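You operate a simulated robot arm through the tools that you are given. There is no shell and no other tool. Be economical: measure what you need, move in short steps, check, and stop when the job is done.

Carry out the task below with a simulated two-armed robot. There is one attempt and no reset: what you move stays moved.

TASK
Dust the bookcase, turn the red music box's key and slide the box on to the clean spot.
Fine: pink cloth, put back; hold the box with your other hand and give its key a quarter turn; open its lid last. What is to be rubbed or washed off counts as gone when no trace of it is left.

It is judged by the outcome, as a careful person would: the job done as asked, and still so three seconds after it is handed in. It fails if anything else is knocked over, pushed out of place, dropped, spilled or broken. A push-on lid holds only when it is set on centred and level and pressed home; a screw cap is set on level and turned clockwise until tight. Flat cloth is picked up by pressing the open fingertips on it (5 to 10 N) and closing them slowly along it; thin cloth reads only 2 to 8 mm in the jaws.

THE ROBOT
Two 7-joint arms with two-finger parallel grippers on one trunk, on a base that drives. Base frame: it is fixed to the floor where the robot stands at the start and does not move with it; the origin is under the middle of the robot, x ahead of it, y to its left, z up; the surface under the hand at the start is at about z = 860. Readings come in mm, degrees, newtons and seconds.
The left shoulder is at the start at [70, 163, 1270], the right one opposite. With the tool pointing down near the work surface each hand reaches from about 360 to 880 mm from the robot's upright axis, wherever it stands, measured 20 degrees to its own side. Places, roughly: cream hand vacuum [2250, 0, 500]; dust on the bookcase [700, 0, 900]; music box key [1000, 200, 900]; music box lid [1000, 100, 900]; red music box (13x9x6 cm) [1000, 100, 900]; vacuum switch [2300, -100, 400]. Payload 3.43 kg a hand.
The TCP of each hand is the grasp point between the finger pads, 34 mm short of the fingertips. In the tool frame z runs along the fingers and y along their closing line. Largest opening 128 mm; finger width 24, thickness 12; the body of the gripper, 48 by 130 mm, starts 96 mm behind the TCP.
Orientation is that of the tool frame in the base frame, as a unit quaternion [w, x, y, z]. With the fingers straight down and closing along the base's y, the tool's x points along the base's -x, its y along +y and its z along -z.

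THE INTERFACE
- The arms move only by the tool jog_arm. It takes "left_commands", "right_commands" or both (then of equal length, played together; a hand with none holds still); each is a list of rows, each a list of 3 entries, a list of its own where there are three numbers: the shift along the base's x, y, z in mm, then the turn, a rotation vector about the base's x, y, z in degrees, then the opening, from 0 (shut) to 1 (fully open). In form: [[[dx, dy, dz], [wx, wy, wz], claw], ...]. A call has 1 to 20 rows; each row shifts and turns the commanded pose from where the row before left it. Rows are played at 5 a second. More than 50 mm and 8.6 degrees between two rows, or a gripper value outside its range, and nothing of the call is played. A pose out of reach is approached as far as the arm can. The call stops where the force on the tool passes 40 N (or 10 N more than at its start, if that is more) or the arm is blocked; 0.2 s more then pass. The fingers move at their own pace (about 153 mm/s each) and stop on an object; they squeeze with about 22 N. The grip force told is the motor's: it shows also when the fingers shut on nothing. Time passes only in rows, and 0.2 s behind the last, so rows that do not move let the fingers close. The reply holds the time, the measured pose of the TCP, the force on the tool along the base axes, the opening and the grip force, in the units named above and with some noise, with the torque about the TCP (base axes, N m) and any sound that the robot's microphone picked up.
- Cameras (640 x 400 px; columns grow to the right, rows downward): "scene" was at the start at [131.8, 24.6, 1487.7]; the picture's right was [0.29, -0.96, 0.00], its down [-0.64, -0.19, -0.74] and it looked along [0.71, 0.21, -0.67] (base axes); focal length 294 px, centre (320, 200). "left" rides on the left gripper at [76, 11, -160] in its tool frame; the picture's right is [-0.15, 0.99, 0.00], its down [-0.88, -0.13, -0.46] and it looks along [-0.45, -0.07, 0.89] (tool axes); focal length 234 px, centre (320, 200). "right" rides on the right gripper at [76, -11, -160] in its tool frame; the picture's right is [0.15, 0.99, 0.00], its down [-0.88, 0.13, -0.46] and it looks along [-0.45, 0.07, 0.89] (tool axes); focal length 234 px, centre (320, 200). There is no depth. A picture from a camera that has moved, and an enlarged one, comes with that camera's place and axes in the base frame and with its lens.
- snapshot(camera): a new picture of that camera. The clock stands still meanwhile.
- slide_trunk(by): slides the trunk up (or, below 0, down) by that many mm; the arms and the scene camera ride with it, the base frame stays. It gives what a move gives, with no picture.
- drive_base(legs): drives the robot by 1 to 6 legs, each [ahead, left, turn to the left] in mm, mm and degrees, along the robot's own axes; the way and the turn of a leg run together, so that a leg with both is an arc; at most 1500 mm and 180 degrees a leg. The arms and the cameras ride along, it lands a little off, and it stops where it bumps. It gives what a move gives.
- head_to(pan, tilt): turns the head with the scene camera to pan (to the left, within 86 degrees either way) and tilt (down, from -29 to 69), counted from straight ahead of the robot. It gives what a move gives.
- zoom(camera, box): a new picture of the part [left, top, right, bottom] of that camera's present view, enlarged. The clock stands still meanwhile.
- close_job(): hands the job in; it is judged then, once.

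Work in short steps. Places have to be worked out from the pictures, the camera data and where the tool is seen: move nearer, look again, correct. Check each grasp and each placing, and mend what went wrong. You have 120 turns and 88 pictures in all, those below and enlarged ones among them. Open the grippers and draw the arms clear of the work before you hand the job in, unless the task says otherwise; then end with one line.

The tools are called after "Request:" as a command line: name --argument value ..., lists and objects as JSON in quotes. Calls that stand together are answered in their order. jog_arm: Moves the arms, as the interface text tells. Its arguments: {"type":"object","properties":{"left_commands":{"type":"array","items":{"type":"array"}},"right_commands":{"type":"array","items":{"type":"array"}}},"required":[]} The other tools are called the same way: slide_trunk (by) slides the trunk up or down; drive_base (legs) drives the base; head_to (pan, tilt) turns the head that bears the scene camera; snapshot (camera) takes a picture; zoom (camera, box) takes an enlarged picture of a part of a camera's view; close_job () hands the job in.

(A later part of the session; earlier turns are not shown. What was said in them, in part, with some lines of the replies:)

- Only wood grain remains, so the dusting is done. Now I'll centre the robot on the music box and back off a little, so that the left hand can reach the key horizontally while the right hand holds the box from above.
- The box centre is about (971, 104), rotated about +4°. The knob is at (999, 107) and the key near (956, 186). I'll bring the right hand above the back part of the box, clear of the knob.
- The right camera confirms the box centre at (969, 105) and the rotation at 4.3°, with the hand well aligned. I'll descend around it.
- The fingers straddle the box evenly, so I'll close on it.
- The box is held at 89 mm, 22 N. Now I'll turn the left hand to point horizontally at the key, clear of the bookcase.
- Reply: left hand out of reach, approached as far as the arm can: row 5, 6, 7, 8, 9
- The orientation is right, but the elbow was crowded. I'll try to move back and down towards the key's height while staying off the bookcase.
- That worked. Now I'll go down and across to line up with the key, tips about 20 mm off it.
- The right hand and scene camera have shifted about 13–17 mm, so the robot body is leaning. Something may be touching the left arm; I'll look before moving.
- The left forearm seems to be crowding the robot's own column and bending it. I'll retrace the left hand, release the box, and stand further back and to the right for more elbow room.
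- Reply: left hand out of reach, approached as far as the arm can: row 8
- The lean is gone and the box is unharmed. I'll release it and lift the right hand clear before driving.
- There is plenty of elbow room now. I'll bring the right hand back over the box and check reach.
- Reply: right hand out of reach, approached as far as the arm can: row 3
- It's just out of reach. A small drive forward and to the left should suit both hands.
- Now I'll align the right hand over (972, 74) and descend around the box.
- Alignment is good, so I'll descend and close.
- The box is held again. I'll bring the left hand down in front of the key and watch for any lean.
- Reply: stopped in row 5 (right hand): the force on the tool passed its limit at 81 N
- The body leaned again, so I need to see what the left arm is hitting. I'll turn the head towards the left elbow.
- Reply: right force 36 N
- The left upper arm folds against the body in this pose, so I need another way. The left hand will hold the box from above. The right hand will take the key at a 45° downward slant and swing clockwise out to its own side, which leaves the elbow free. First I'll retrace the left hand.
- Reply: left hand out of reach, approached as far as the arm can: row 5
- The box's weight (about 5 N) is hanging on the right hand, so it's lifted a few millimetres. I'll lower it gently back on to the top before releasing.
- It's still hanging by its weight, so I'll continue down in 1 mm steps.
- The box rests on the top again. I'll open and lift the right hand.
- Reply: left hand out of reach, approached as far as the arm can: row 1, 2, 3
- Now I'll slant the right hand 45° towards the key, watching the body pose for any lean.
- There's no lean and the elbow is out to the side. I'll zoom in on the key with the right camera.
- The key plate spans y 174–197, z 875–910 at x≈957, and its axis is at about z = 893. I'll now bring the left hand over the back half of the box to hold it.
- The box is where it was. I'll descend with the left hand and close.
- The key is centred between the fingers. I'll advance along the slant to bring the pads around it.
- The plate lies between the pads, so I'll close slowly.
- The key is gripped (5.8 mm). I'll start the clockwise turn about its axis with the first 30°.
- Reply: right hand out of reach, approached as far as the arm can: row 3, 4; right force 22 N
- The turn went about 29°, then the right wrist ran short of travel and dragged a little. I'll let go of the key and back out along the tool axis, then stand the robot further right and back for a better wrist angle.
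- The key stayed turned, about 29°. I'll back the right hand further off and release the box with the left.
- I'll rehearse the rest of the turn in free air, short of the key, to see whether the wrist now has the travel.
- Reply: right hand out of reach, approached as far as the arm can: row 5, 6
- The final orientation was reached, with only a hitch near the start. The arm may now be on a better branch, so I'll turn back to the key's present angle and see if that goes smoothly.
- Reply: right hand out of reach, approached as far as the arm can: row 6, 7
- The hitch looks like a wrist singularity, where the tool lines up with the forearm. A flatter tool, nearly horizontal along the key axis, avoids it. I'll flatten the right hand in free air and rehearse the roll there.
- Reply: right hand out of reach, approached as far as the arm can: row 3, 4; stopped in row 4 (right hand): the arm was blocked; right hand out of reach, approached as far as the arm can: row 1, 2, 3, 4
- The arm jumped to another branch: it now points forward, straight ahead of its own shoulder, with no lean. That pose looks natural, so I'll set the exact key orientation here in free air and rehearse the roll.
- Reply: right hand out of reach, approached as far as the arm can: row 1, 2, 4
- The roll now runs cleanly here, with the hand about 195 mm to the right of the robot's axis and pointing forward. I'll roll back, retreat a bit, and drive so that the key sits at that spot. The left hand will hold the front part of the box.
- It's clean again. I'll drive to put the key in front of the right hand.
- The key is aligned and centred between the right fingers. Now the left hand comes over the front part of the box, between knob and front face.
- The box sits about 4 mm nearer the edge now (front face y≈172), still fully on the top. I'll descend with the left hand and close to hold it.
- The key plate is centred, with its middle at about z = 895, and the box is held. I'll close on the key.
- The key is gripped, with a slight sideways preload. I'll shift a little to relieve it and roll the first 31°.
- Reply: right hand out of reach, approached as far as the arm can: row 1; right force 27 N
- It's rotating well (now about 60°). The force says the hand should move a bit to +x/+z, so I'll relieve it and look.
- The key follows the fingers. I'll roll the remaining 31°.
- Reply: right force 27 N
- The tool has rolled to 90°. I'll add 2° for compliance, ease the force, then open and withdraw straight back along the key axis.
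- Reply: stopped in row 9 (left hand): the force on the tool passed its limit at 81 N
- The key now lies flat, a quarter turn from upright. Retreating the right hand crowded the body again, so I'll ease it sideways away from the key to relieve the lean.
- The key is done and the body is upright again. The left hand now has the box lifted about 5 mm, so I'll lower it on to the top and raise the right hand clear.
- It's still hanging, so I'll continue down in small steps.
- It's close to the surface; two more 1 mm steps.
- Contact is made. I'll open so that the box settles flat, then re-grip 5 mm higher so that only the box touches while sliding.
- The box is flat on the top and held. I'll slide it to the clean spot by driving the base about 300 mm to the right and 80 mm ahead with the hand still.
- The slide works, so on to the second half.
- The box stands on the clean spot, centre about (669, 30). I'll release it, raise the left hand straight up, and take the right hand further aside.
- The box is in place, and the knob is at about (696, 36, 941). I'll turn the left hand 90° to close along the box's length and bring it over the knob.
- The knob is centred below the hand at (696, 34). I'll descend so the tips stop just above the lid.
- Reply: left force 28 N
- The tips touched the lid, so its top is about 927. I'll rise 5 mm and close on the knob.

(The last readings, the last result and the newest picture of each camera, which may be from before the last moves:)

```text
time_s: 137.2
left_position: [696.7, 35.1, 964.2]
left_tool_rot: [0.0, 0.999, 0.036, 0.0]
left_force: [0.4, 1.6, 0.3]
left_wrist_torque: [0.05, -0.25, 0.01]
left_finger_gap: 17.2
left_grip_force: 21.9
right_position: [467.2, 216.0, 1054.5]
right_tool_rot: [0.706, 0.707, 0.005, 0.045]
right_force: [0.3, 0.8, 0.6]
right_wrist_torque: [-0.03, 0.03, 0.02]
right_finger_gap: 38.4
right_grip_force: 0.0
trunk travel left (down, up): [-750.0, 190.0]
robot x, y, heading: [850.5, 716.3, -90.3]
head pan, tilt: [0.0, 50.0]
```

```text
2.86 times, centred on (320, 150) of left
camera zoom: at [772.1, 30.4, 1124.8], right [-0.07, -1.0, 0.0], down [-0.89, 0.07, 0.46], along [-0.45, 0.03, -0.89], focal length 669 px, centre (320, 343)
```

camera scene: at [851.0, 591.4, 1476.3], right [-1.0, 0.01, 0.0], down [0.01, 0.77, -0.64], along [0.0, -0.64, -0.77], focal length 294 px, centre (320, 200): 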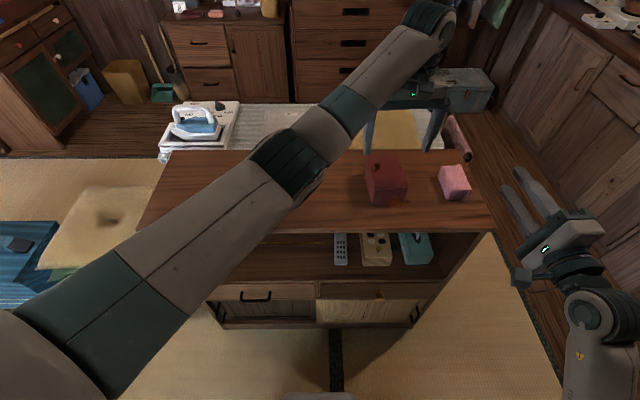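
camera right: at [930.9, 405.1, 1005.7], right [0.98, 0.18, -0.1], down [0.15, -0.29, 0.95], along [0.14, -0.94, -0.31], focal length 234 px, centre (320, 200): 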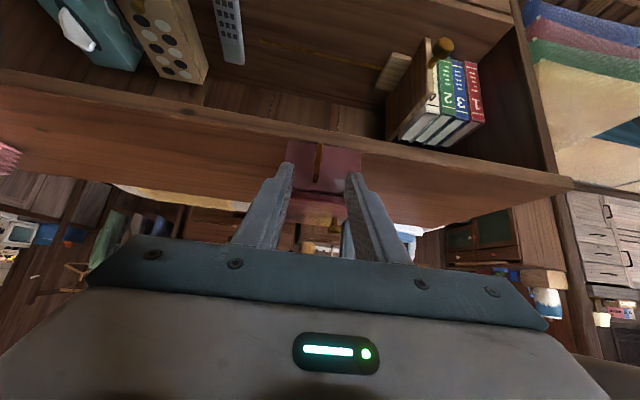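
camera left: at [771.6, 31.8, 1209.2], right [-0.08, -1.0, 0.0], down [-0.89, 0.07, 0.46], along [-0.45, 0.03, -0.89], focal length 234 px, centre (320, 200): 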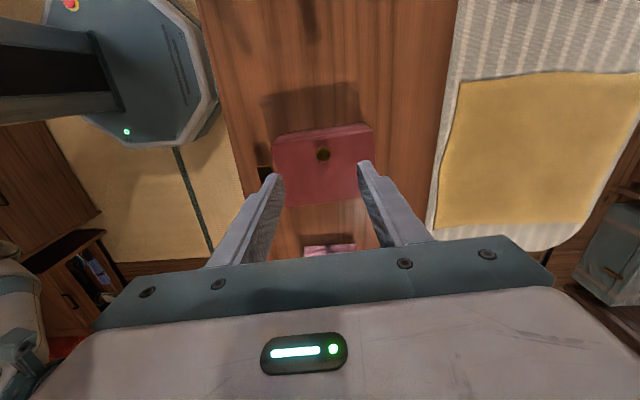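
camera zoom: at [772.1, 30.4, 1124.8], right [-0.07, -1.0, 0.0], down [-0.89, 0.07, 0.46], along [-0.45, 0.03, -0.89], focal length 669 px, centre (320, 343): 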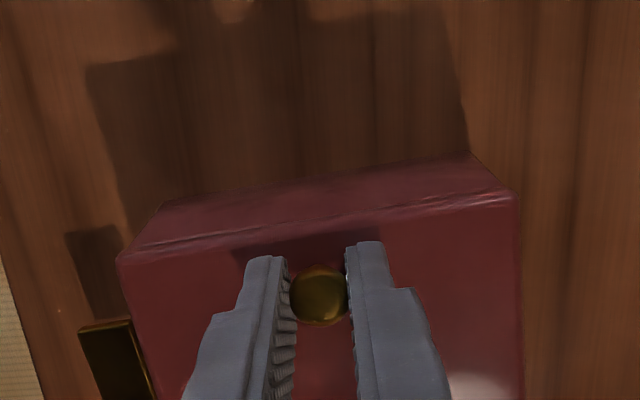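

The knob is held (17 mm). The lid hinges on the −x side, so I'll start the opening arc with the first 32°, tilting the hand slightly with it.

Request:
jog_arm --left_commands '[[[-6.4, -0.4, 9.4], [0, -4, 0], 0], [[-7.7, -0.5, 8.4], [0, -4, 0], 0], [[-8.9, -0.6, 7.4], [0, -4, 0], 0], [[-9.8, -0.7, 6.1], [0, -4, 0], 0], [[0, 0, 0], [0, 0, 0], 0]]'

Request:
zoom --camera "scene" --box '[340, 110, 460, 220]'

```text
time_s: 138.4
left_position: [684.0, 34.6, 981.2]
left_tool_rot: [0.003, 0.997, 0.036, 0.07]
left_force: [-1.3, 0.3, -1.8]
left_wrist_torque: [0.02, -0.08, 0.02]
left_finger_gap: 16.9
left_grip_force: 21.8
left hand out of reach, approached as far as the arm can: row 3, 4
right_position: [466.8, 214.6, 1056.1]
right_tool_rot: [0.705, 0.707, 0.005, 0.045]
right_force: [0.5, 0.0, -0.8]
right_wrist_torque: [0.0, -0.05, -0.03]
right_finger_gap: 38.4
right_grip_force: 0.1
trunk travel left (down, up): [-750.0, 190.0]
robot x, y, heading: [849.8, 717.4, -90.5]
head pan, tilt: [0.0, 50.0]
```

```text
3.64 times, centred on (400, 165) of scene
camera zoom: at [850.7, 591.5, 1476.3], right [-1.0, 0.01, 0.0], down [0.01, 0.77, -0.64], along [0.0, -0.64, -0.77], focal length 1070 px, centre (29, 327)
```

zoom: 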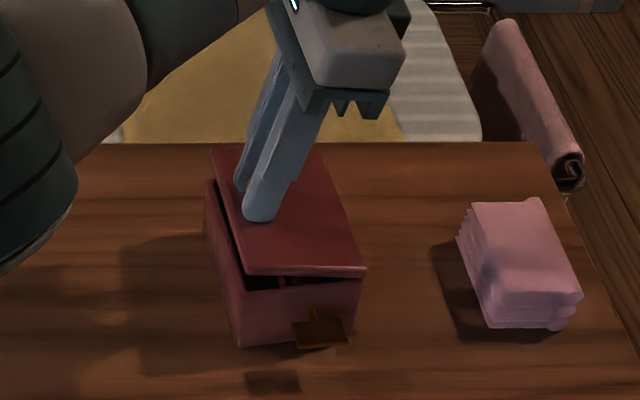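

The lid is hinged and lifts, but the left arm has run out of reach to the right. I'll lower the lid back, let go, and move the base 150 mm to the right before opening it properly.

Request:
jog_arm --left_commands '[[[7.2, 0.2, -8.2], [0, 4, 0], 0], [[5.5, 0.3, -8.8], [0, 4, 0], 0], [[0, 0, 0], [0, 0, 0], 0], [[0, 0, 0], [0, 0, 0], 0.2], [[0, 0, 0], [0, 0, 0], 0.4], [[0, 0, 0], [0, 0, 0], 0.4], [[0, 0, 35], [0, 0, 0], 0.4], [[0, 0, 45], [0, 0, 0], 0.4], [[0, 0, 0], [0, 0, 0], 0.4]]'

Request:
drive_base --legs '[[0, -150, 0]]'

Request:
snapshot --camera "scene"

```text
time_s: 140.4
left_position: [695.0, 36.0, 1045.0]
left_tool_rot: [0.0, 0.999, 0.037, 0.0]
left_force: [-0.6, -0.8, -0.5]
left_wrist_torque: [0.01, -0.01, 0.0]
left_finger_gap: 51.0
left_grip_force: 0.1
right_position: [465.2, 215.9, 1054.6]
right_tool_rot: [0.706, 0.707, 0.005, 0.045]
right_force: [0.0, 0.5, -0.1]
right_wrist_torque: [0.01, -0.01, -0.01]
right_finger_gap: 38.6
right_grip_force: 0.0
trunk travel left (down, up): [-750.0, 190.0]
robot x, y, heading: [850.4, 716.2, -90.5]
head pan, tilt: [0.0, 50.0]
```

```text
time_s: 141.8
left_position: [545.4, 36.7, 1045.5]
left_tool_rot: [0.0, 0.999, 0.036, 0.0]
left_force: [0.0, -0.5, 0.0]
left_wrist_torque: [-0.03, -0.02, 0.01]
left_finger_gap: 51.2
left_grip_force: 0.2
right_position: [317.3, 216.9, 1055.2]
right_tool_rot: [0.706, 0.707, 0.006, 0.045]
right_force: [0.4, -0.7, -0.6]
right_wrist_torque: [0.0, 0.02, -0.01]
right_finger_gap: 38.5
right_grip_force: 0.2
trunk travel left (down, up): [-750.0, 190.0]
robot x, y, heading: [704.0, 718.2, -90.3]
head pan, tilt: [0.0, 50.0]
```

```text
14 pictures are left
camera scene: at [702.3, 593.2, 1476.4], right [-1.0, 0.01, 0.0], down [0.01, 0.77, -0.64], along [-0.01, -0.64, -0.77], focal length 294 px, centre (320, 200)
```

scene: 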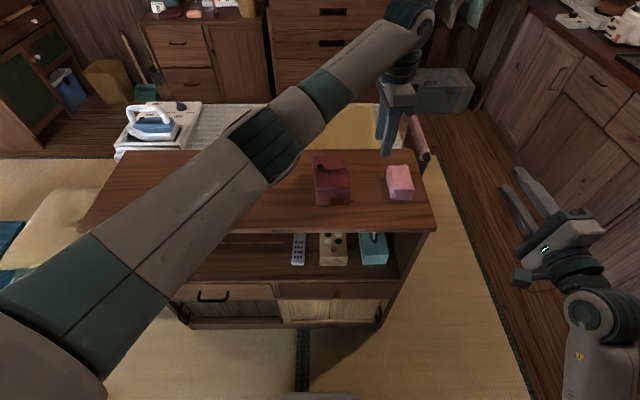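

Now the left hand goes back over the knob, down, and closes.

Request:
jog_arm --left_commands '[[[37.7, -0.3, 0], [0, 0, 0], 0.4], [[37.7, -0.3, 0], [0, 0, 0], 0.4], [[37.7, -0.3, 0], [0, 0, 0], 0.4], [[37.7, 0, 0], [0, 0, 0], 0.4], [[0, 0, -30], [0, 0, 0], 0.4], [[0, 0, -30], [0, 0, 0], 0.4], [[0, 0, -15], [0, 0, 0], 0.4], [[0, 0, -4], [0, 0, 0], 0.4], [[0, 0, 0], [0, 0, 0], 0.4], [[0, 0, 0], [0, 0, 0], 0.25], [[0, 0, 0], [0, 0, 0], 0.15], [[0, 0, 0], [0, 0, 0], 0.07], [[0, 0, 0], [0, 0, 0], 0], [[0, 0, 0], [0, 0, 0], 0]]'

Request:
zoom --camera "left" --box '[240, 80, 400, 220]'

```text
time_s: 144.8
left_position: [695.2, 36.0, 965.9]
left_tool_rot: [-0.001, 0.999, 0.035, 0.0]
left_force: [-0.8, -0.9, 0.5]
left_wrist_torque: [0.01, 0.01, 0.0]
left_finger_gap: 16.8
left_grip_force: 22.4
right_position: [315.8, 219.3, 1055.3]
right_tool_rot: [0.706, 0.707, 0.006, 0.045]
right_force: [0.3, -0.5, -0.4]
right_wrist_torque: [-0.02, 0.0, 0.02]
right_finger_gap: 38.5
right_grip_force: 0.0
trunk travel left (down, up): [-750.0, 190.0]
robot x, y, heading: [700.0, 720.3, -90.7]
head pan, tilt: [0.0, 50.0]
```

```text
2.86 times, centred on (320, 150) of left
camera zoom: at [771.1, 30.4, 1126.5], right [-0.08, -1.0, 0.0], down [-0.89, 0.07, 0.46], along [-0.45, 0.03, -0.89], focal length 669 px, centre (320, 343)
```

zoom: 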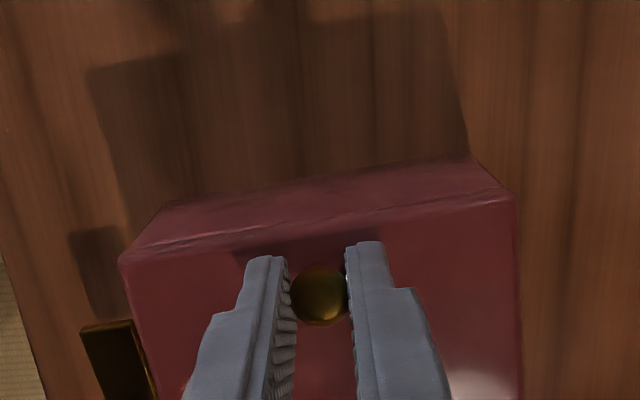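

The knob is gripped again. I'll take the first 32° of the arc.

Request:
jog_arm --left_commands '[[[-6.1, -0.4, 9.4], [0, -3, 0], 0], [[-7.4, -0.5, 8.4], [0, -3, 0], 0], [[-8.6, -0.6, 7.5], [0, -3, 0], 0], [[-9.5, -0.7, 6.2], [0, -3, 0], 0], [[0, 0, 0], [0, 0, 0], 0]]'

```text
time_s: 146.0
left_position: [663.5, 33.3, 997.2]
left_tool_rot: [0.005, 0.994, 0.036, 0.104]
left_force: [-1.6, -0.3, -1.6]
left_wrist_torque: [0.13, 0.0, 0.08]
left_finger_gap: 17.1
left_grip_force: 21.8
right_position: [316.1, 218.1, 1054.9]
right_tool_rot: [0.706, 0.707, 0.006, 0.045]
right_force: [-0.2, 0.3, -0.1]
right_wrist_torque: [-0.01, -0.02, 0.01]
right_finger_gap: 38.5
right_grip_force: 0.0
trunk travel left (down, up): [-750.0, 190.0]
robot x, y, heading: [700.3, 719.4, -90.3]
head pan, tilt: [0.0, 50.0]
```

It's smooth and the forces are low. I'll continue the arc to about 64°.

Request:
jog_arm --left_commands '[[[-10.3, -0.7, 4.9], [0, -3, 0], 0], [[-11, -0.8, 3.6], [0, -3, 0], 0], [[-11.4, -0.8, 2], [0, -3, 0], 0], [[-11.5, -0.8, 0.6], [0, -3, 0], 0], [[0, 0, 0], [0, 0, 0], 0]]'

Request:
zoom --camera "scene" --box '[270, 90, 430, 220]'

```text
time_s: 147.2
left_position: [620.4, 29.6, 1009.3]
left_tool_rot: [0.009, 0.978, 0.035, 0.207]
left_force: [-1.0, -1.5, 0.4]
left_wrist_torque: [0.12, 0.13, 0.05]
left_finger_gap: 16.8
left_grip_force: 22.3
right_position: [316.8, 217.1, 1055.4]
right_tool_rot: [0.706, 0.707, 0.005, 0.045]
right_force: [0.3, 0.4, -0.1]
right_wrist_torque: [0.01, 0.02, -0.03]
right_finger_gap: 38.3
right_grip_force: 0.0
trunk travel left (down, up): [-750.0, 190.0]
robot x, y, heading: [700.5, 718.0, -90.2]
head pan, tilt: [0.0, 50.0]
```

```text
3.08 times, centred on (350, 155) of scene
camera zoom: at [702.4, 592.7, 1476.4], right [-1.0, 0.01, 0.0], down [0.01, 0.77, -0.64], along [-0.01, -0.64, -0.77], focal length 906 px, centre (228, 338)
```

zoom: 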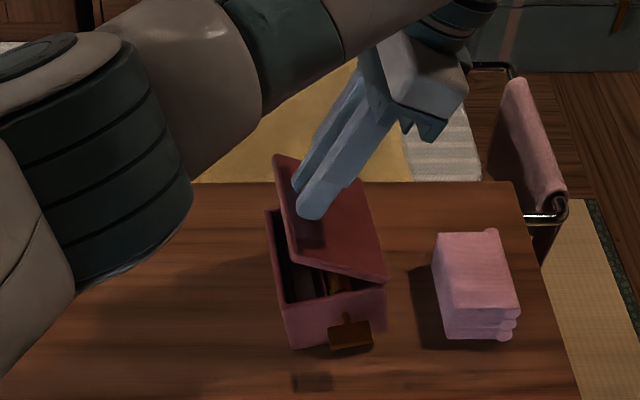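

The lid is about 64° open. I'll carry on past vertical.

Request:
jog_arm --left_commands '[[[-11.5, -0.8, -1.1], [0, -3, 0], 0], [[-11.3, -0.8, -2.7], [0, -3, 0], 0], [[-11, -0.8, -4], [0, -3, 0], 0], [[-10.3, -0.7, -5.5], [0, -3, 0], 0], [[0, 0, 0], [0, 0, 0], 0]]'

Request:
zoom --camera "scene" --box '[270, 90, 430, 220]'

```text
time_s: 148.4
left_position: [616.4, 29.8, 1009.3]
left_tool_rot: [0.01, 0.965, 0.034, 0.258]
left_force: [0.6, -0.5, -2.7]
left_wrist_torque: [-0.04, -0.08, -0.03]
left_finger_gap: 16.9
left_grip_force: 21.8
left hand out of reach, approached as far as the arm can: row 2, 3, 4
right_position: [315.9, 217.5, 1055.0]
right_tool_rot: [0.706, 0.707, 0.005, 0.045]
right_force: [-0.1, 0.0, 0.0]
right_wrist_torque: [-0.01, 0.0, 0.01]
right_finger_gap: 38.7
right_grip_force: 0.1
trunk travel left (down, up): [-750.0, 190.0]
robot x, y, heading: [698.4, 721.8, -90.8]
head pan, tilt: [0.0, 50.0]
```

```text
3.08 times, centred on (350, 155) of scene
camera zoom: at [701.8, 592.8, 1476.3], right [-1.0, 0.01, 0.0], down [0.01, 0.77, -0.64], along [-0.01, -0.64, -0.77], focal length 906 px, centre (228, 338)
```

zoom: 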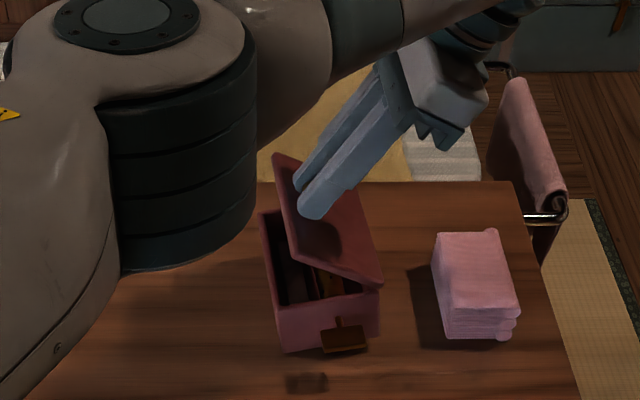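

The tilt is what limits the reach. I'll continue the arc while bringing the hand back upright, letting the knob pivot in the pads.

Request:
jog_arm --left_commands '[[[-9, -0.6, 0.2], [0, 6, 0], 0], [[-8.8, -0.6, -1.5], [0, 6, 0], 0], [[-8.3, -0.6, -3], [0, 6, 0], 0], [[0, 0, 0], [0, 0, 0], 0]]'

Request:
zoom --camera "scene" --box '[270, 90, 430, 220]'

```text
time_s: 149.4
left_position: [589.9, 29.9, 1005.3]
left_tool_rot: [0.003, 0.994, 0.036, 0.104]
left_force: [0.8, 0.0, -2.6]
left_wrist_torque: [-0.01, -0.23, 0.01]
left_finger_gap: 16.8
left_grip_force: 22.4
right_position: [316.6, 218.0, 1055.6]
right_tool_rot: [0.706, 0.706, 0.006, 0.045]
right_force: [0.0, 0.8, -0.2]
right_wrist_torque: [0.01, -0.03, 0.0]
right_finger_gap: 38.6
right_grip_force: 0.1
trunk travel left (down, up): [-750.0, 190.0]
robot x, y, heading: [699.7, 719.3, -90.4]
head pan, tilt: [0.0, 50.0]
```

```text
3.08 times, centred on (350, 155) of scene
camera zoom: at [701.2, 593.0, 1476.3], right [-1.0, 0.01, 0.0], down [0.01, 0.77, -0.64], along [-0.01, -0.64, -0.77], focal length 906 px, centre (228, 338)
```

zoom: 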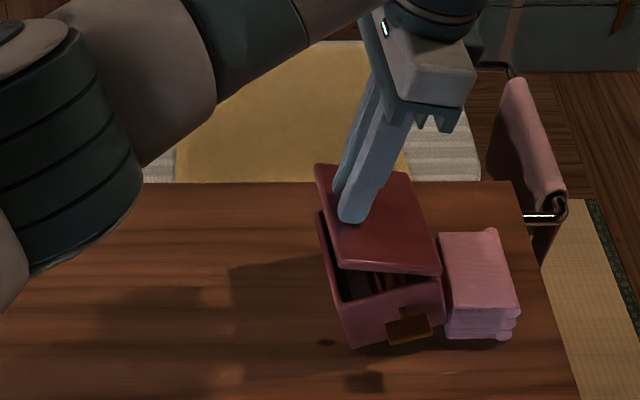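

The lid turned with the hand instead of pivoting, and the box was dragged about 120 mm towards the cloth. I'll lay the lid shut first (hand upright again), then see where things stand.

Request:
jog_arm --left_commands '[[[-3, 0, -7], [0, 4, 0], 0], [[-4, 0, -7], [0, 4, 0], 0], [[-4, 0, -6], [0, 4, 0], 0], [[0, 0, 0], [0, 0, 0], 0]]'

Request:
zoom --camera "scene" --box '[280, 120, 440, 220]'

```text
time_s: 150.4
left_position: [578.4, 30.1, 984.2]
left_tool_rot: [0.001, 0.999, 0.036, 0.0]
left_force: [0.8, 0.7, -3.6]
left_wrist_torque: [-0.04, -0.28, 0.03]
left_finger_gap: 16.7
left_grip_force: 22.2
right_position: [316.4, 217.4, 1055.5]
right_tool_rot: [0.706, 0.707, 0.005, 0.044]
right_force: [0.4, -0.6, 1.0]
right_wrist_torque: [0.02, 0.02, -0.03]
right_finger_gap: 38.3
right_grip_force: 0.1
trunk travel left (down, up): [-750.0, 190.0]
robot x, y, heading: [702.4, 718.7, -90.4]
head pan, tilt: [0.0, 50.0]
```

```text
4.00 times, centred on (360, 170) of scene
camera zoom: at [701.3, 592.9, 1476.3], right [-1.0, 0.01, 0.0], down [0.01, 0.77, -0.64], along [-0.01, -0.64, -0.77], focal length 1177 px, centre (160, 320)
```

zoom: 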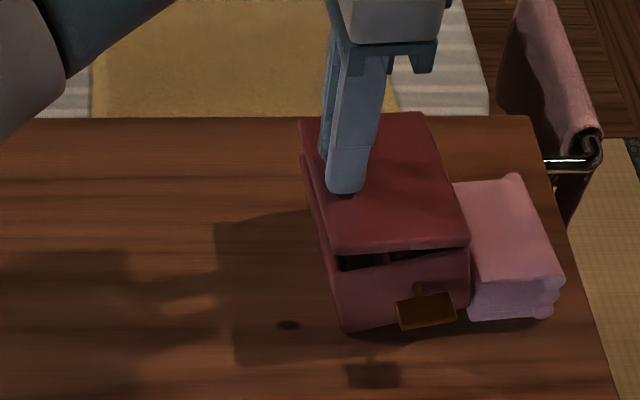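

The box is right beside the cloth but hasn't displaced it, and the hinge evidently has friction. Still holding the knob, I'll draw the box back +x to the clean spot and lower it.

Request:
jog_arm --left_commands '[[[12, 0.6, 0], [0, 0, 0], 0], [[15, 0.8, 0], [0, 0, 0], 0], [[15, 0.8, 0], [0, 0, 0], 0], [[15, 0.8, 0], [0, 0, 0], 0], [[15, 0.8, 0], [0, 0, 0], 0], [[15, 0.8, 0], [0, 0, 0], 0], [[15, 0.7, 0], [0, 0, 0], 0], [[14, 0.5, 0], [0, 0, 0], 0], [[0, 0, -2], [0, 0, 0], 0], [[0, 0, -2], [0, 0, 0], 0], [[0, 0, 0], [0, 0, 0], 0]]'

Request:
zoom --camera "scene" --box '[280, 120, 440, 220]'

```text
time_s: 152.8
left_position: [694.3, 34.8, 980.6]
left_tool_rot: [0.001, 0.999, 0.035, 0.0]
left_force: [-0.7, 0.5, -2.0]
left_wrist_torque: [0.01, -0.09, 0.01]
left_finger_gap: 16.8
left_grip_force: 22.3
right_position: [317.6, 218.4, 1055.7]
right_tool_rot: [0.706, 0.707, 0.007, 0.045]
right_force: [0.4, 0.2, -0.1]
right_wrist_torque: [0.0, 0.01, -0.02]
right_finger_gap: 38.4
right_grip_force: 0.0
trunk travel left (down, up): [-750.0, 190.0]
robot x, y, heading: [701.9, 719.1, -90.5]
head pan, tilt: [0.0, 50.0]
```

```text
4.00 times, centred on (360, 170) of scene
camera zoom: at [701.5, 592.9, 1476.3], right [-1.0, 0.01, 0.0], down [0.01, 0.77, -0.64], along [-0.01, -0.64, -0.77], focal length 1177 px, centre (160, 320)
```

zoom: 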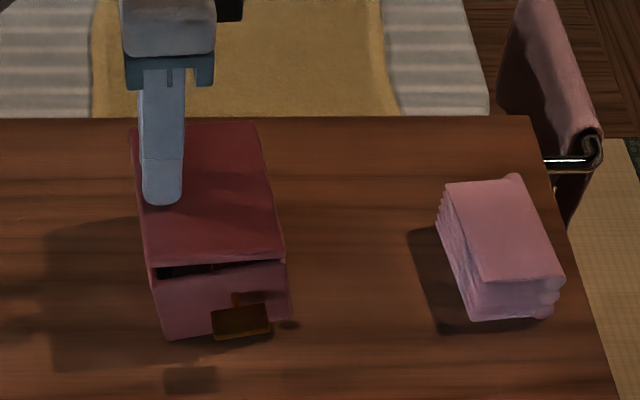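

The box is back on the clean spot and the cloth is undisturbed. I'll lower the last few millimetres until the box carries its own weight, then let go.

Request:
jog_arm --left_commands '[[[0, 0, -2], [0, 0, 0], 0], [[0, 0, -2], [0, 0, 0], 0], [[0, 0, -2], [0, 0, 0], 0], [[0, 0, -2], [0, 0, 0], 0], [[0, 0, 0], [0, 0, 0], 0]]'

```text
time_s: 154.0
left_position: [695.4, 35.2, 973.4]
left_tool_rot: [0.0, 0.999, 0.037, 0.0]
left_force: [-0.3, -0.1, -2.0]
left_wrist_torque: [0.01, -0.08, 0.01]
left_finger_gap: 16.8
left_grip_force: 22.3
right_position: [316.7, 218.6, 1054.8]
right_tool_rot: [0.705, 0.707, 0.005, 0.045]
right_force: [0.1, 0.5, 0.4]
right_wrist_torque: [-0.01, 0.01, -0.01]
right_finger_gap: 38.3
right_grip_force: 0.0
trunk travel left (down, up): [-750.0, 190.0]
robot x, y, heading: [702.8, 722.0, -90.4]
head pan, tilt: [0.0, 50.0]
```

Request:
jog_arm --left_commands '[[[0.3, 0, -2], [0, 0, 0], 0], [[0.3, 0, -2], [0, 0, 0], 0], [[0.3, 0, -2], [0, 0, 0], 0], [[0, 0, -1.5], [0, 0, 0], 0], [[0, 0, 0], [0, 0, 0], 0]]'

```text
time_s: 155.2
left_position: [696.9, 34.3, 966.6]
left_tool_rot: [0.002, 0.999, 0.035, -0.001]
left_force: [-1.5, -1.1, 6.2]
left_wrist_torque: [-0.03, 0.46, -0.02]
left_finger_gap: 16.7
left_grip_force: 22.5
right_position: [315.7, 218.4, 1054.9]
right_tool_rot: [0.706, 0.706, 0.006, 0.045]
right_force: [0.3, 0.2, -0.1]
right_wrist_torque: [-0.01, 0.02, -0.01]
right_finger_gap: 38.3
right_grip_force: 0.1
trunk travel left (down, up): [-750.0, 190.0]
robot x, y, heading: [700.3, 719.2, -90.6]
head pan, tilt: [0.0, 50.0]
```

The lid is shut and the box is in place. Opening towards −x is a natural "pitch up" for the right hand if I stand at the bookcase's front end, facing +x. I'll let go, raise the left hand, and drive there.

Request:
jog_arm --left_commands '[[[0, 0, 0], [0, 0, 0], 0.2], [[0, 0, 0], [0, 0, 0], 0.4], [[0, 0, 0], [0, 0, 0], 0.4], [[0, 0, 35], [0, 0, 0], 0.4], [[0, 0, 45], [0, 0, 0], 0.4], [[0, 0, 45], [0, 0, 0], 0.4], [[0, 20, 30], [0, 0, 0], 0.4], [[0, 40, 0], [0, 0, 0], 0.4], [[0, 40, 0], [0, 0, 0], 0.4], [[0, 40, 0], [0, 0, 0], 0.4], [[0, 0, 0], [0, 0, 0], 0.4]]'

Request:
drive_base --legs '[[-60, 0, 0], [0, 0, 90], [-740, 0, 0], [0, -550, 0]]'

Request:
snapshot --camera "scene"

```text
time_s: 157.6
left_position: [696.4, 174.7, 1119.9]
left_tool_rot: [-0.001, 0.999, 0.037, -0.001]
left_force: [-0.1, -0.2, 0.5]
left_wrist_torque: [0.05, 0.0, 0.03]
left_finger_gap: 51.4
left_grip_force: 0.0
right_position: [316.5, 217.1, 1054.3]
right_tool_rot: [0.706, 0.707, 0.006, 0.044]
right_force: [0.5, -0.5, -0.8]
right_wrist_torque: [0.01, -0.04, -0.02]
right_finger_gap: 38.3
right_grip_force: 0.1
trunk travel left (down, up): [-750.0, 190.0]
robot x, y, heading: [701.7, 720.8, -90.6]
head pan, tilt: [0.0, 50.0]
```

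```text
time_s: 168.8
left_position: [508.7, 223.0, 1119.9]
left_tool_rot: [0.001, 0.68, 0.734, 0.001]
left_force: [0.2, -0.4, -0.9]
left_wrist_torque: [-0.02, -0.02, -0.01]
left_finger_gap: 51.3
left_grip_force: 0.0
right_position: [467.1, -156.9, 1055.8]
right_tool_rot: [0.466, 0.495, 0.505, 0.532]
right_force: [-0.5, 0.4, 0.5]
right_wrist_torque: [-0.01, -0.04, -0.02]
right_finger_gap: 38.2
right_grip_force: 0.1
trunk travel left (down, up): [-750.0, 190.0]
robot x, y, heading: [-39.4, 224.7, -0.3]
head pan, tilt: [0.0, 50.0]
```

```text
7 pictures are left
camera scene: at [91.8, 225.7, 1476.4], right [0.0, -1.0, 0.0], down [-0.77, 0.0, -0.64], along [0.64, 0.0, -0.77], focal length 294 px, centre (320, 200)
```

scene: 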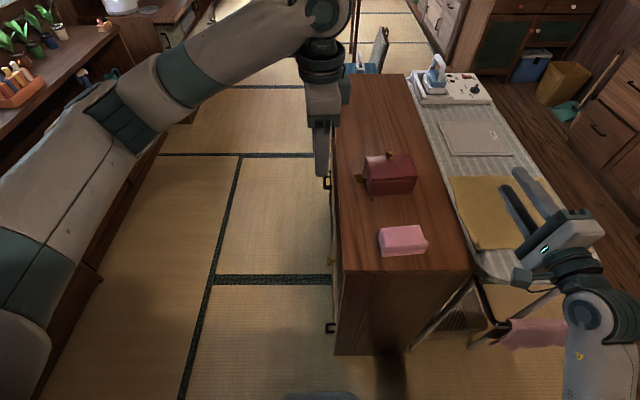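

All is well placed. I'll take one enlarged view to measure the box, knob and lid from here.

Request:
zoom --camera "scene" --box '[340, 135, 450, 265]'

```text
3.08 times, centred on (395, 200) of scene
camera zoom: at [91.8, 225.7, 1476.4], right [0.0, -1.0, 0.0], down [-0.77, 0.0, -0.64], along [0.64, 0.0, -0.77], focal length 906 px, centre (89, 200)
```

zoom: 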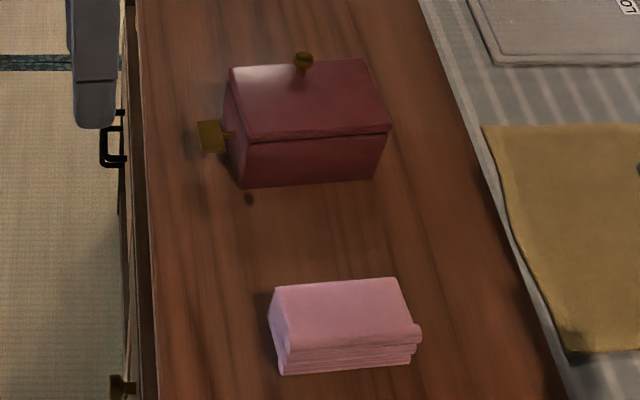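

The hinge line is at about x≈629, z≈920, and the lid should turn rigidly with the knob, so the hand must pitch up exactly with it. First I'll roll the right hand back to level and bring it in line with the box.

Request:
jog_arm --right_commands '[[[8, 16, 3], [-7.75, -0.59, 0], 0.3], [[8, 16, 3], [-7.75, -0.59, 0], 0.3], [[8, 16, 3], [-7.75, -0.59, 0], 0.3], [[8, 16, 3], [-7.75, -0.59, 0], 0.3], [[8, 16, 3], [-7.75, -0.59, 0], 0.3], [[8, 16, 3], [-7.75, -0.59, 0], 0.3], [[8, 16, 3], [-7.75, -0.59, 0], 0.3], [[8, 16, 3], [-7.75, -0.59, 0], 0.3], [[8, 16, 3], [-7.75, -0.59, 0], 0.3], [[8, 16, 3], [-7.75, -0.59, 0], 0.3], [[8, 16, 3], [-7.75, -0.59, 0], 0.3], [[8, 16, 3], [-7.75, -0.59, 0], 0.3], [[0, 0, 0], [0, 0, 0], 0.3]]' --left_commands '[[[-10, 10, 5], [0, 0, 0], 0.4], [[-10, 10, 5], [0, 0, 0], 0.4], [[-10, 10, 5], [0, 0, 0], 0.4], [[-10, 10, 5], [0, 0, 0], 0.4], [[-10, 10, 5], [0, 0, 0], 0.4], [[-10, 10, 5], [0, 0, 0], 0.4], [[0, 10, 5], [0, 0, 0], 0.4], [[0, 10, 5], [0, 0, 0], 0.4], [[0, 10, 5], [0, 0, 0], 0.4], [[0, 0, 0], [0, 0, 0], 0.4], [[0, 0, 0], [0, 0, 0], 0.4], [[0, 0, 0], [0, 0, 0], 0.4], [[0, 0, 0], [0, 0, 0], 0.4]]'

Request:
jog_arm --right_commands '[[[12, 0, 0], [-0.62, 8.16, 0], 0.4], [[12, 0, 0], [-0.62, 8.16, 0], 0.4], [[12, 0, 0], [-0.62, 8.16, 0], 0.4], [[12, 0, 0], [-0.62, 8.16, 0], 0.4], [[12, 0, 0], [-0.62, 8.16, 0], 0.4], [[12, 0, 0], [-0.62, 8.16, 0], 0.4], [[12, 0, 0], [-0.62, 8.16, 0], 0.4], [[12, 0, 0], [-0.62, 8.16, 0], 0.4], [[12, 0, 0], [-0.62, 8.16, 0], 0.4], [[12, 0, 0], [-0.62, 8.16, 0], 0.4], [[12, 0, 0], [-0.62, 8.16, 0], 0.4], [[0, 0, 0], [0, 0, 0], 0.4]]'

```text
time_s: 171.6
left_position: [449.0, 314.2, 1165.9]
left_tool_rot: [0.0, 0.679, 0.734, 0.001]
left_force: [-0.3, 1.0, -0.2]
left_wrist_torque: [0.0, 0.01, 0.02]
left_finger_gap: 51.3
left_grip_force: 0.0
right_position: [553.3, -75.4, 1105.7]
right_tool_rot: [0.704, -0.034, 0.708, 0.039]
right_force: [-0.4, -0.5, 0.8]
right_wrist_torque: [0.01, -0.01, -0.02]
right_finger_gap: 38.6
right_grip_force: 0.0
right hand out of reach, approached as far as the arm can: row 10, 11, 12
trunk travel left (down, up): [-750.0, 190.0]
robot x, y, heading: [-37.7, 225.9, -0.0]
head pan, tilt: [0.0, 50.0]
```

```text
time_s: 174.2
left_position: [448.8, 312.7, 1165.1]
left_tool_rot: [0.001, 0.679, 0.734, 0.002]
left_force: [0.6, 0.3, -0.9]
left_wrist_torque: [0.02, -0.04, -0.01]
left_finger_gap: 51.1
left_grip_force: 0.0
right_position: [685.0, -76.9, 1105.1]
right_tool_rot: [-0.001, -0.038, 0.999, 0.001]
right_force: [0.2, -0.6, -0.2]
right_wrist_torque: [0.01, -0.06, 0.03]
right_finger_gap: 51.1
right_grip_force: 0.0
trunk travel left (down, up): [-750.0, 190.0]
robot x, y, heading: [-40.0, 226.1, -0.1]
head pan, tilt: [0.0, 50.0]
```

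Pitching is smooth with the hand 300 mm to the robot's right. I'll drive 110 mm left so that the box sits there, and rehearse the whole lid arc 70 mm above it.

Request:
drive_base --legs '[[0, 111, 0]]'

Request:
jog_arm --right_commands '[[[6, 0, -35], [0, 0, 0], 0.4], [[6, 0, -34], [0, 0, 0], 0.4], [[-7.1, -0.6, 8.9], [0.62, -7.97, 0], 0.4], [[-8.2, -0.6, 7.8], [0.62, -7.97, 0], 0.4], [[-9.2, -0.7, 6.6], [0.62, -7.97, 0], 0.4], [[-10.1, -0.8, 5.3], [0.62, -7.97, 0], 0.4], [[-10.7, -0.8, 3.7], [0.62, -7.97, 0], 0.4], [[-11.1, -0.9, 2.3], [0.62, -7.97, 0], 0.4], [[-11.3, -0.9, 0.7], [0.62, -7.97, 0], 0.4], [[-11.3, -0.9, -0.9], [0.62, -7.97, 0], 0.4], [[-11.1, -0.9, -2.4], [0.62, -7.97, 0], 0.4], [[-10.6, -0.8, -4], [0.62, -7.97, 0], 0.4], [[-10, -0.8, -5.4], [0.62, -7.97, 0], 0.4], [[-9.1, -0.7, -6.8], [0.62, -7.97, 0], 0.4], [[-8.2, -0.7, -8], [0.62, -7.97, 0], 0.4], [[0, 0, 0], [0, 0, 0], 0.4]]'

```text
time_s: 175.4
left_position: [449.6, 422.6, 1167.1]
left_tool_rot: [0.001, 0.679, 0.734, 0.0]
left_force: [0.0, 0.1, 0.6]
left_wrist_torque: [0.0, -0.03, 0.03]
left_finger_gap: 51.1
left_grip_force: 0.2
right_position: [685.6, 32.6, 1104.8]
right_tool_rot: [0.001, -0.038, 0.999, 0.001]
right_force: [0.1, 0.5, 1.5]
right_wrist_torque: [-0.03, 0.01, 0.04]
right_finger_gap: 51.0
right_grip_force: 0.0
trunk travel left (down, up): [-750.0, 190.0]
robot x, y, heading: [-35.3, 336.9, -0.6]
head pan, tilt: [0.0, 50.0]
```

```text
time_s: 178.8
left_position: [449.8, 423.5, 1165.7]
left_tool_rot: [0.001, 0.679, 0.734, 0.0]
left_force: [0.1, 0.3, 0.7]
left_wrist_torque: [0.0, -0.01, 0.02]
left_finger_gap: 51.2
left_grip_force: 0.2
right_position: [618.9, 27.0, 1070.2]
right_tool_rot: [0.529, -0.032, 0.848, 0.021]
right_force: [0.8, 0.5, -0.5]
right_wrist_torque: [-0.03, 0.02, -0.01]
right_finger_gap: 51.2
right_grip_force: 0.1
right hand out of reach, approached as far as the arm can: row 11, 12, 13, 14, 15
trunk travel left (down, up): [-750.0, 190.0]
robot x, y, heading: [-38.0, 334.0, -0.0]
head pan, tilt: [0.0, 50.0]
```

It stalled at about 64° of pitch, whereas nearer in it went fully horizontal. I'll drive 45 mm forward and finish the rehearsal from there.

Request:
drive_base --legs '[[45, 0, 0]]'

Request:
jog_arm --right_commands '[[[-23, 0, -20], [0, 0, 0], 0.4], [[-23, 0, -20], [0, 0, 0], 0.4], [[-11.1, -0.9, -2.4], [0.62, -7.97, 0], 0.4], [[-10.6, -0.8, -4], [0.62, -7.97, 0], 0.4], [[-10, -0.8, -5.4], [0.62, -7.97, 0], 0.4], [[-9.1, -0.7, -6.8], [0.62, -7.97, 0], 0.4], [[-8.2, -0.7, -8], [0.62, -7.97, 0], 0.4], [[0, 0, 0], [0, 0, 0], 0.4]]'

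```text
time_s: 179.7
left_position: [489.5, 423.4, 1166.5]
left_tool_rot: [0.002, 0.68, 0.734, 0.002]
left_force: [0.0, -0.2, 0.2]
left_wrist_torque: [0.0, -0.05, 0.02]
left_finger_gap: 51.2
left_grip_force: 0.1
right_position: [660.0, 27.6, 1072.0]
right_tool_rot: [0.53, -0.033, 0.847, 0.021]
right_force: [0.2, -0.3, 0.5]
right_wrist_torque: [0.02, 0.02, -0.02]
right_finger_gap: 51.1
right_grip_force: 0.2
trunk travel left (down, up): [-750.0, 190.0]
robot x, y, heading: [6.4, 336.9, -0.2]
head pan, tilt: [0.0, 50.0]
```

```text
time_s: 181.5
left_position: [494.2, 423.6, 1164.2]
left_tool_rot: [0.0, 0.679, 0.734, 0.001]
left_force: [-0.4, -0.9, 0.2]
left_wrist_torque: [0.02, 0.0, -0.01]
left_finger_gap: 51.0
left_grip_force: 0.0
right_position: [565.7, -22.6, 1014.7]
right_tool_rot: [0.786, -0.025, 0.617, 0.036]
right_force: [-0.2, -0.3, 1.0]
right_wrist_torque: [0.02, -0.01, 0.0]
right_finger_gap: 51.1
right_grip_force: 0.1
right hand out of reach, approached as far as the arm can: row 4, 5, 6, 7
trunk travel left (down, up): [-750.0, 190.0]
robot x, y, heading: [6.3, 336.8, -0.2]
head pan, tilt: [0.0, 50.0]
```

The pitch completed, but the hand drifted 46 mm to the right, so it wants more sideways room. I'll drive 70 mm further left and rehearse the arc backwards down to the start, 40 mm above the lid's path.

Request:
drive_base --legs '[[0, 70, 0]]'

Request:
jog_arm --right_commands '[[[3, -17, 0], [0, 0, 0], 0.4], [[8.2, 0.7, 8], [-0.62, 7.97, 0], 0.4], [[9.1, 0.7, 6.8], [-0.62, 7.97, 0], 0.4], [[10, 0.8, 5.4], [-0.62, 7.97, 0], 0.4], [[10.6, 0.8, 4], [-0.62, 7.97, 0], 0.4], [[11.1, 0.9, 2.4], [-0.62, 7.97, 0], 0.4], [[11.3, 0.9, 0.9], [-0.62, 7.97, 0], 0.4], [[11.3, 0.9, -0.7], [-0.62, 7.97, 0], 0.4], [[11.1, 0.9, -2.3], [-0.62, 7.97, 0], 0.4], [[10.7, 0.8, -3.7], [-0.62, 7.97, 0], 0.4], [[10.1, 0.8, -5.3], [-0.62, 7.97, 0], 0.4], [[9.2, 0.7, -6.6], [-0.62, 7.97, 0], 0.4], [[8.2, 0.6, -7.8], [-0.62, 7.97, 0], 0.4], [[7.1, 0.6, -8.9], [-0.62, 7.97, 0], 0.4], [[0, 0, 0], [0, 0, 0], 0.4]]'

```text
time_s: 182.5
left_position: [493.1, 491.1, 1166.9]
left_tool_rot: [0.001, 0.679, 0.734, 0.0]
left_force: [0.1, 0.0, -0.2]
left_wrist_torque: [0.01, -0.02, -0.03]
left_finger_gap: 51.2
left_grip_force: 0.0
right_position: [565.8, 47.5, 1017.1]
right_tool_rot: [0.786, -0.024, 0.617, 0.036]
right_force: [-0.7, -0.3, 0.6]
right_wrist_torque: [0.01, 0.01, 0.0]
right_finger_gap: 51.1
right_grip_force: 0.0
trunk travel left (down, up): [-750.0, 190.0]
robot x, y, heading: [6.8, 401.9, -0.1]
head pan, tilt: [0.0, 50.0]
```

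```text
time_s: 185.7
left_position: [492.6, 491.4, 1166.1]
left_tool_rot: [0.001, 0.68, 0.733, 0.001]
left_force: [0.3, 0.0, 0.4]
left_wrist_torque: [0.03, -0.01, -0.01]
left_finger_gap: 51.2
left_grip_force: 0.1
right_position: [695.4, 39.5, 1007.5]
right_tool_rot: [-0.001, -0.035, 0.999, 0.003]
right_force: [0.5, 0.0, 0.6]
right_wrist_torque: [0.01, -0.03, 0.02]
right_finger_gap: 51.4
right_grip_force: 0.0
trunk travel left (down, up): [-750.0, 190.0]
robot x, y, heading: [8.7, 403.4, 0.1]
head pan, tilt: [0.0, 50.0]
```

The whole arc now runs cleanly, and the hand is back over the knob. I'll check its alignment.

Request:
zoom --camera "right" --box '[240, 80, 400, 220]'

```text
2.86 times, centred on (320, 150) of right
camera zoom: at [620.7, 22.6, 1169.0], right [-0.21, 0.98, 0.01], down [0.87, 0.19, 0.45], along [0.44, 0.11, -0.89], focal length 669 px, centre (320, 343)
```

zoom: 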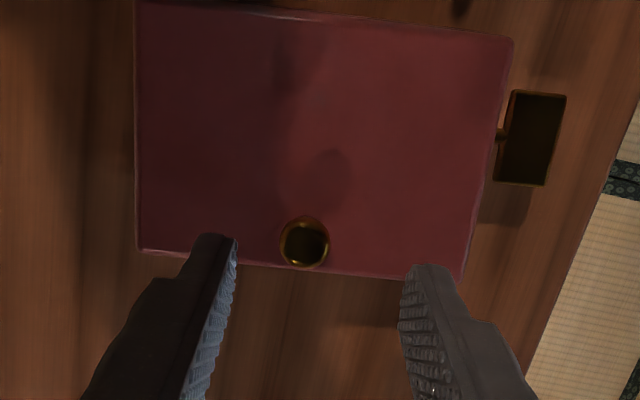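

The knob is at (694, 36.5), centred. I'll descend and grip it.

Request:
jog_arm --right_commands '[[[0, -3, -20], [0, 0, 0], 0.4], [[0, 0, -15], [0, 0, 0], 0.4], [[0, 0, -5.5], [0, 0, 0], 0.4], [[0, 0, 0], [0, 0, 0], 0.4], [[0, 0, 0], [0, 0, 0], 0.25], [[0, 0, 0], [0, 0, 0], 0.15], [[0, 0, 0], [0, 0, 0], 0.07], [[0, 0, 0], [0, 0, 0], 0], [[0, 0, 0], [0, 0, 0], 0]]'

```text
time_s: 187.7
left_position: [493.7, 493.0, 1166.0]
left_tool_rot: [0.0, 0.68, 0.733, 0.002]
left_force: [-0.3, -0.3, 0.8]
left_wrist_torque: [0.0, -0.01, -0.03]
left_finger_gap: 51.2
left_grip_force: 0.0
right_position: [697.1, 36.7, 969.0]
right_tool_rot: [-0.001, -0.036, 0.999, 0.005]
right_force: [-0.1, -1.6, 0.1]
right_wrist_torque: [-0.03, 0.0, -0.02]
right_finger_gap: 17.0
right_grip_force: 22.3
trunk travel left (down, up): [-750.0, 190.0]
robot x, y, heading: [5.9, 407.7, -0.3]
head pan, tilt: [0.0, 50.0]
```

The knob is gripped (17 mm). First 40° of the arc, the hand pitching with the lid.

Request:
jog_arm --right_commands '[[[-7.2, -0.6, 9], [0.62, -7.97, 0], 0], [[-8.3, -0.6, 7.9], [0.62, -7.97, 0], 0], [[-9.3, -0.7, 6.7], [0.62, -7.97, 0], 0], [[-10.2, -0.8, 5.3], [0.62, -7.97, 0], 0], [[-10.8, -0.8, 3.8], [0.62, -7.97, 0], 0], [[0, 0, 0], [0, 0, 0], 0]]'

Request:
zoom --camera "scene" --box '[340, 110, 500, 270]'

```text
time_s: 189.1
left_position: [492.5, 493.0, 1166.2]
left_tool_rot: [0.001, 0.68, 0.733, 0.0]
left_force: [0.4, -0.2, 0.2]
left_wrist_torque: [0.0, 0.02, 0.0]
left_finger_gap: 51.2
left_grip_force: 0.0
right_position: [650.2, 32.7, 1002.4]
right_tool_rot: [0.341, -0.034, 0.939, 0.018]
right_force: [4.3, -6.8, 13.1]
right_wrist_torque: [-0.07, 0.09, -0.04]
right_finger_gap: 16.9
right_grip_force: 22.2
trunk travel left (down, up): [-750.0, 190.0]
robot x, y, heading: [5.5, 405.9, -0.3]
head pan, tilt: [0.0, 50.0]
```

```text
2.50 times, centred on (420, 190) of scene
camera zoom: at [136.2, 405.1, 1476.5], right [0.0, -1.0, 0.0], down [-0.77, 0.0, -0.64], along [0.64, 0.0, -0.77], focal length 736 px, centre (70, 225)
```

zoom: 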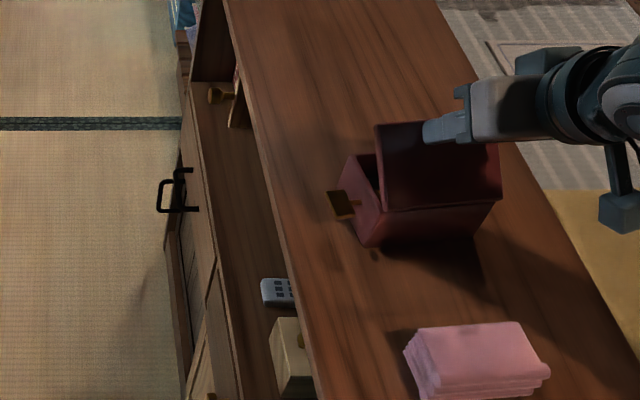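

The lid is about 40° open and the box hasn't moved. I'll continue with a slight upward correction.

Request:
jog_arm --right_commands '[[[-10.8, -0.5, 3.2], [0.62, -7.97, 0], 0], [[-11.2, -0.5, 1.4], [0.62, -7.97, 0], 0], [[-11.3, -0.6, -0.2], [0.62, -7.97, 0], 0], [[-11.1, -0.6, -1.8], [0.62, -7.97, 0], 0], [[0, 0, 0], [0, 0, 0], 0]]'

```text
time_s: 190.3
left_position: [490.9, 493.0, 1167.2]
left_tool_rot: [0.002, 0.68, 0.733, 0.001]
left_force: [0.0, 0.5, 1.1]
left_wrist_torque: [0.0, -0.05, 0.04]
left_finger_gap: 51.3
left_grip_force: 0.0
right_position: [611.2, 47.5, 1007.7]
right_tool_rot: [0.586, -0.03, 0.809, 0.027]
right_force: [-3.1, 1.7, 4.3]
right_wrist_torque: [-0.19, 0.0, 0.08]
right_finger_gap: 16.5
right_grip_force: 22.5
right hand out of reach, approached as far as the arm can: row 3
trunk travel left (down, up): [-750.0, 190.0]
robot x, y, heading: [7.4, 405.9, -0.3]
head pan, tilt: [0.0, 50.0]
```

The hand drifted about 15 mm in +y at one step. I'll bring it back, then look.

Request:
jog_arm --right_commands '[[[-1, -8, 0], [0, 0, 0], 0], [[-1, -8, -0.5], [0, 0, 0], 0], [[0, 0, 0], [0, 0, 0], 0]]'

Request:
zoom --camera "scene" --box '[340, 110, 500, 270]'

```text
time_s: 191.1
left_position: [492.6, 494.0, 1166.2]
left_tool_rot: [0.002, 0.68, 0.733, 0.001]
left_force: [-0.4, 0.6, 0.2]
left_wrist_torque: [0.01, 0.01, -0.03]
left_finger_gap: 51.5
left_grip_force: 0.0
right_position: [611.0, 32.3, 1006.7]
right_tool_rot: [0.586, -0.031, 0.809, 0.028]
right_force: [-4.6, 2.8, 7.0]
right_wrist_torque: [-0.09, -0.02, 0.1]
right_finger_gap: 16.3
right_grip_force: 21.4
trunk travel left (down, up): [-750.0, 190.0]
robot x, y, heading: [6.7, 402.2, -0.1]
head pan, tilt: [0.0, 50.0]
```

```text
2.50 times, centred on (420, 190) of scene
camera zoom: at [135.0, 406.3, 1476.5], right [0.0, -1.0, 0.0], down [-0.77, 0.0, -0.64], along [0.64, 0.0, -0.77], focal length 736 px, centre (70, 225)
```

zoom: 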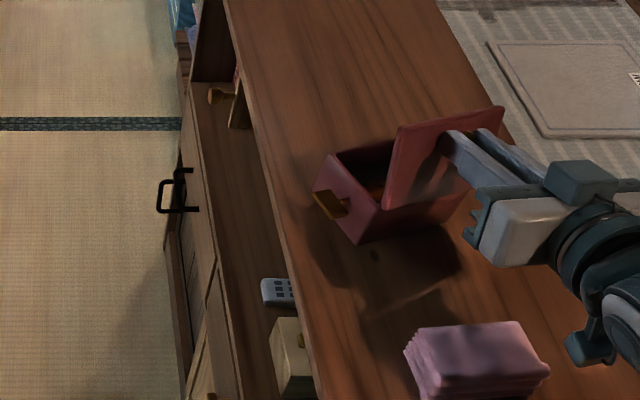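

The lid is about 72° open. The box has yawed a little but is still on the spot. I'll carry on past vertical.

Request:
jog_arm --right_commands '[[[-10.6, -0.8, -3.8], [0.62, -7.97, 0], 0], [[-10, -0.8, -5.2], [0.62, -7.97, 0], 0], [[-9.1, -0.7, -6.6], [0.62, -7.97, 0], 0], [[-8.2, -0.7, -7.8], [0.62, -7.97, 0], 0], [[0, 0, 0], [0, 0, 0], 0]]'

```text
time_s: 192.1
left_position: [492.5, 493.6, 1165.5]
left_tool_rot: [0.001, 0.68, 0.734, 0.0]
left_force: [-0.3, -0.5, 0.4]
left_wrist_torque: [0.0, 0.0, -0.01]
left_finger_gap: 51.1
left_grip_force: 0.0
right_position: [576.3, 28.4, 991.4]
right_tool_rot: [0.769, -0.027, 0.638, 0.035]
right_force: [-0.8, 1.0, -2.1]
right_wrist_torque: [-0.16, 0.64, -0.02]
right_finger_gap: 16.4
right_grip_force: 22.0
trunk travel left (down, up): [-750.0, 190.0]
robot x, y, heading: [8.1, 400.8, -0.3]
head pan, tilt: [0.0, 50.0]
stopped in row 4 (right hand): the force on the tool passed its limit at 60 N (the readings are from after the stop); the commanded pose is now the measured one
```

The lid has met its stop at about 100° (past vertical). I'll open the fingers and withdraw straight back along the tool.

Request:
jog_arm --right_commands '[[[1, 0, 0.5], [0, 0, 0], 0.14], [[0, 0, 0], [0, 0, 0], 0.25], [[0, 0, 0], [0, 0, 0], 0.35], [[-10, -0.9, -1.9], [0, 0, 0], 0.35], [[-20, -1.8, -3.8], [0, 0, 0], 0.35], [[-25, -2, -3], [0, 0, 0], 0.35], [[-25, -10, 10], [0, 0, 0], 0.35], [[-20, -15, 20], [0, 0, 0], 0.35], [[0, 0, 0], [0, 0, 0], 0.35]]'

Request:
zoom --camera "scene" --box '[340, 110, 500, 270]'

```text
time_s: 194.1
left_position: [494.4, 492.7, 1165.6]
left_tool_rot: [0.0, 0.68, 0.734, 0.0]
left_force: [0.3, 0.1, -0.5]
left_wrist_torque: [-0.04, 0.03, 0.02]
left_finger_gap: 51.3
left_grip_force: 0.1
right_position: [478.5, -0.8, 1012.6]
right_tool_rot: [0.768, -0.027, 0.639, 0.035]
right_force: [0.1, 0.5, -0.6]
right_wrist_torque: [0.05, 0.01, 0.01]
right_finger_gap: 44.8
right_grip_force: 0.0
trunk travel left (down, up): [-750.0, 190.0]
robot x, y, heading: [9.3, 404.7, -0.3]
head pan, tilt: [0.0, 50.0]
```

```text
2.50 times, centred on (420, 190) of scene
camera zoom: at [136.9, 404.8, 1476.3], right [0.0, -1.0, 0.0], down [-0.77, 0.0, -0.64], along [0.64, 0.0, -0.77], focal length 736 px, centre (70, 225)
```

zoom: 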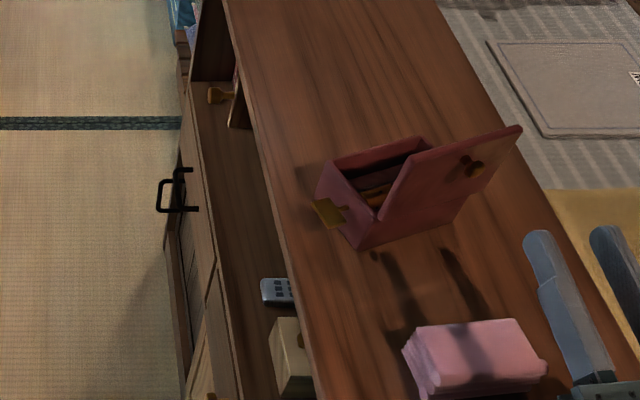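

The lid stands open, the box is on the clean spot with its key a quarter turned, and the cloth is in its place. I'll open the grippers and draw the arms clear.

Request:
jog_arm --right_commands '[[[0, -15, 25], [0, 0, 0], 0.6], [[0, -15, 25], [0, 0, 0], 1], [[0, -15, 25], [0, 0, 0], 1], [[0, -10, 25], [0, 0, 0], 1], [[0, 0, 0], [0, 0, 0], 1]]' --left_commands '[[[0, 0, 0], [0, 0, 0], 1], [[0, 0, 0], [0, 0, 0], 1], [[0, 0, 0], [0, 0, 0], 1], [[0, 0, 0], [0, 0, 0], 1], [[0, 0, 0], [0, 0, 0], 1]]'

Request:
drive_base --legs '[[-150, 0, 0]]'

Request:
zoom --camera "scene" --box '[340, 90, 500, 230]'

```text
time_s: 195.3
left_position: [493.9, 492.6, 1165.6]
left_tool_rot: [0.001, 0.68, 0.733, 0.0]
left_force: [0.2, 0.1, -0.8]
left_wrist_torque: [-0.01, 0.0, 0.02]
left_finger_gap: 128.0
left_grip_force: 0.0
right_position: [478.4, -56.9, 1113.0]
right_tool_rot: [0.768, -0.026, 0.639, 0.034]
right_force: [-0.7, -0.6, -0.5]
right_wrist_torque: [-0.01, 0.02, 0.02]
right_finger_gap: 127.7
right_grip_force: 0.0
trunk travel left (down, up): [-750.0, 190.0]
robot x, y, heading: [7.7, 406.9, -0.6]
head pan, tilt: [0.0, 50.0]
```

```text
time_s: 196.7
left_position: [346.1, 492.8, 1165.4]
left_tool_rot: [0.0, 0.68, 0.733, 0.0]
left_force: [0.0, 0.3, -0.2]
left_wrist_torque: [-0.02, -0.03, 0.01]
left_finger_gap: 128.0
left_grip_force: 0.1
right_position: [330.5, -55.6, 1112.9]
right_tool_rot: [0.768, -0.026, 0.639, 0.034]
right_force: [-0.2, 0.7, -0.2]
right_wrist_torque: [0.02, -0.02, 0.0]
right_finger_gap: 128.0
right_grip_force: 0.0
trunk travel left (down, up): [-750.0, 190.0]
robot x, y, heading: [-140.3, 406.2, -0.8]
head pan, tilt: [0.0, 50.0]
```

```text
2.86 times, centred on (420, 160) of scene
camera zoom: at [-10.7, 405.3, 1476.2], right [0.0, -1.0, 0.0], down [-0.77, 0.0, -0.64], along [0.64, 0.0, -0.77], focal length 841 px, centre (34, 314)
```

zoom: 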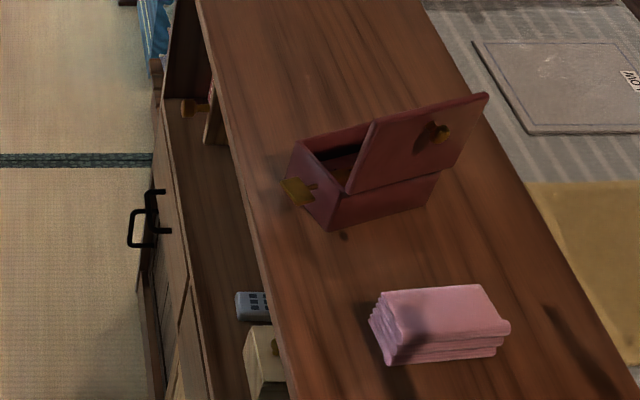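

The box stands on the clean spot with its lid open, the cloth is in place, and both arms are clear with open grippers. I'm handing the job in.

Request:
close_job

```text
The job is handed in.
```

I dusted the bookcase and put the pink cloth back. I turned the red music box's key a quarter turn with the other hand holding the box, slid the box on to the clean spot, and opened its lid last. The box ended about 19° askew, and one corner may stick out slightly past the clean patch.
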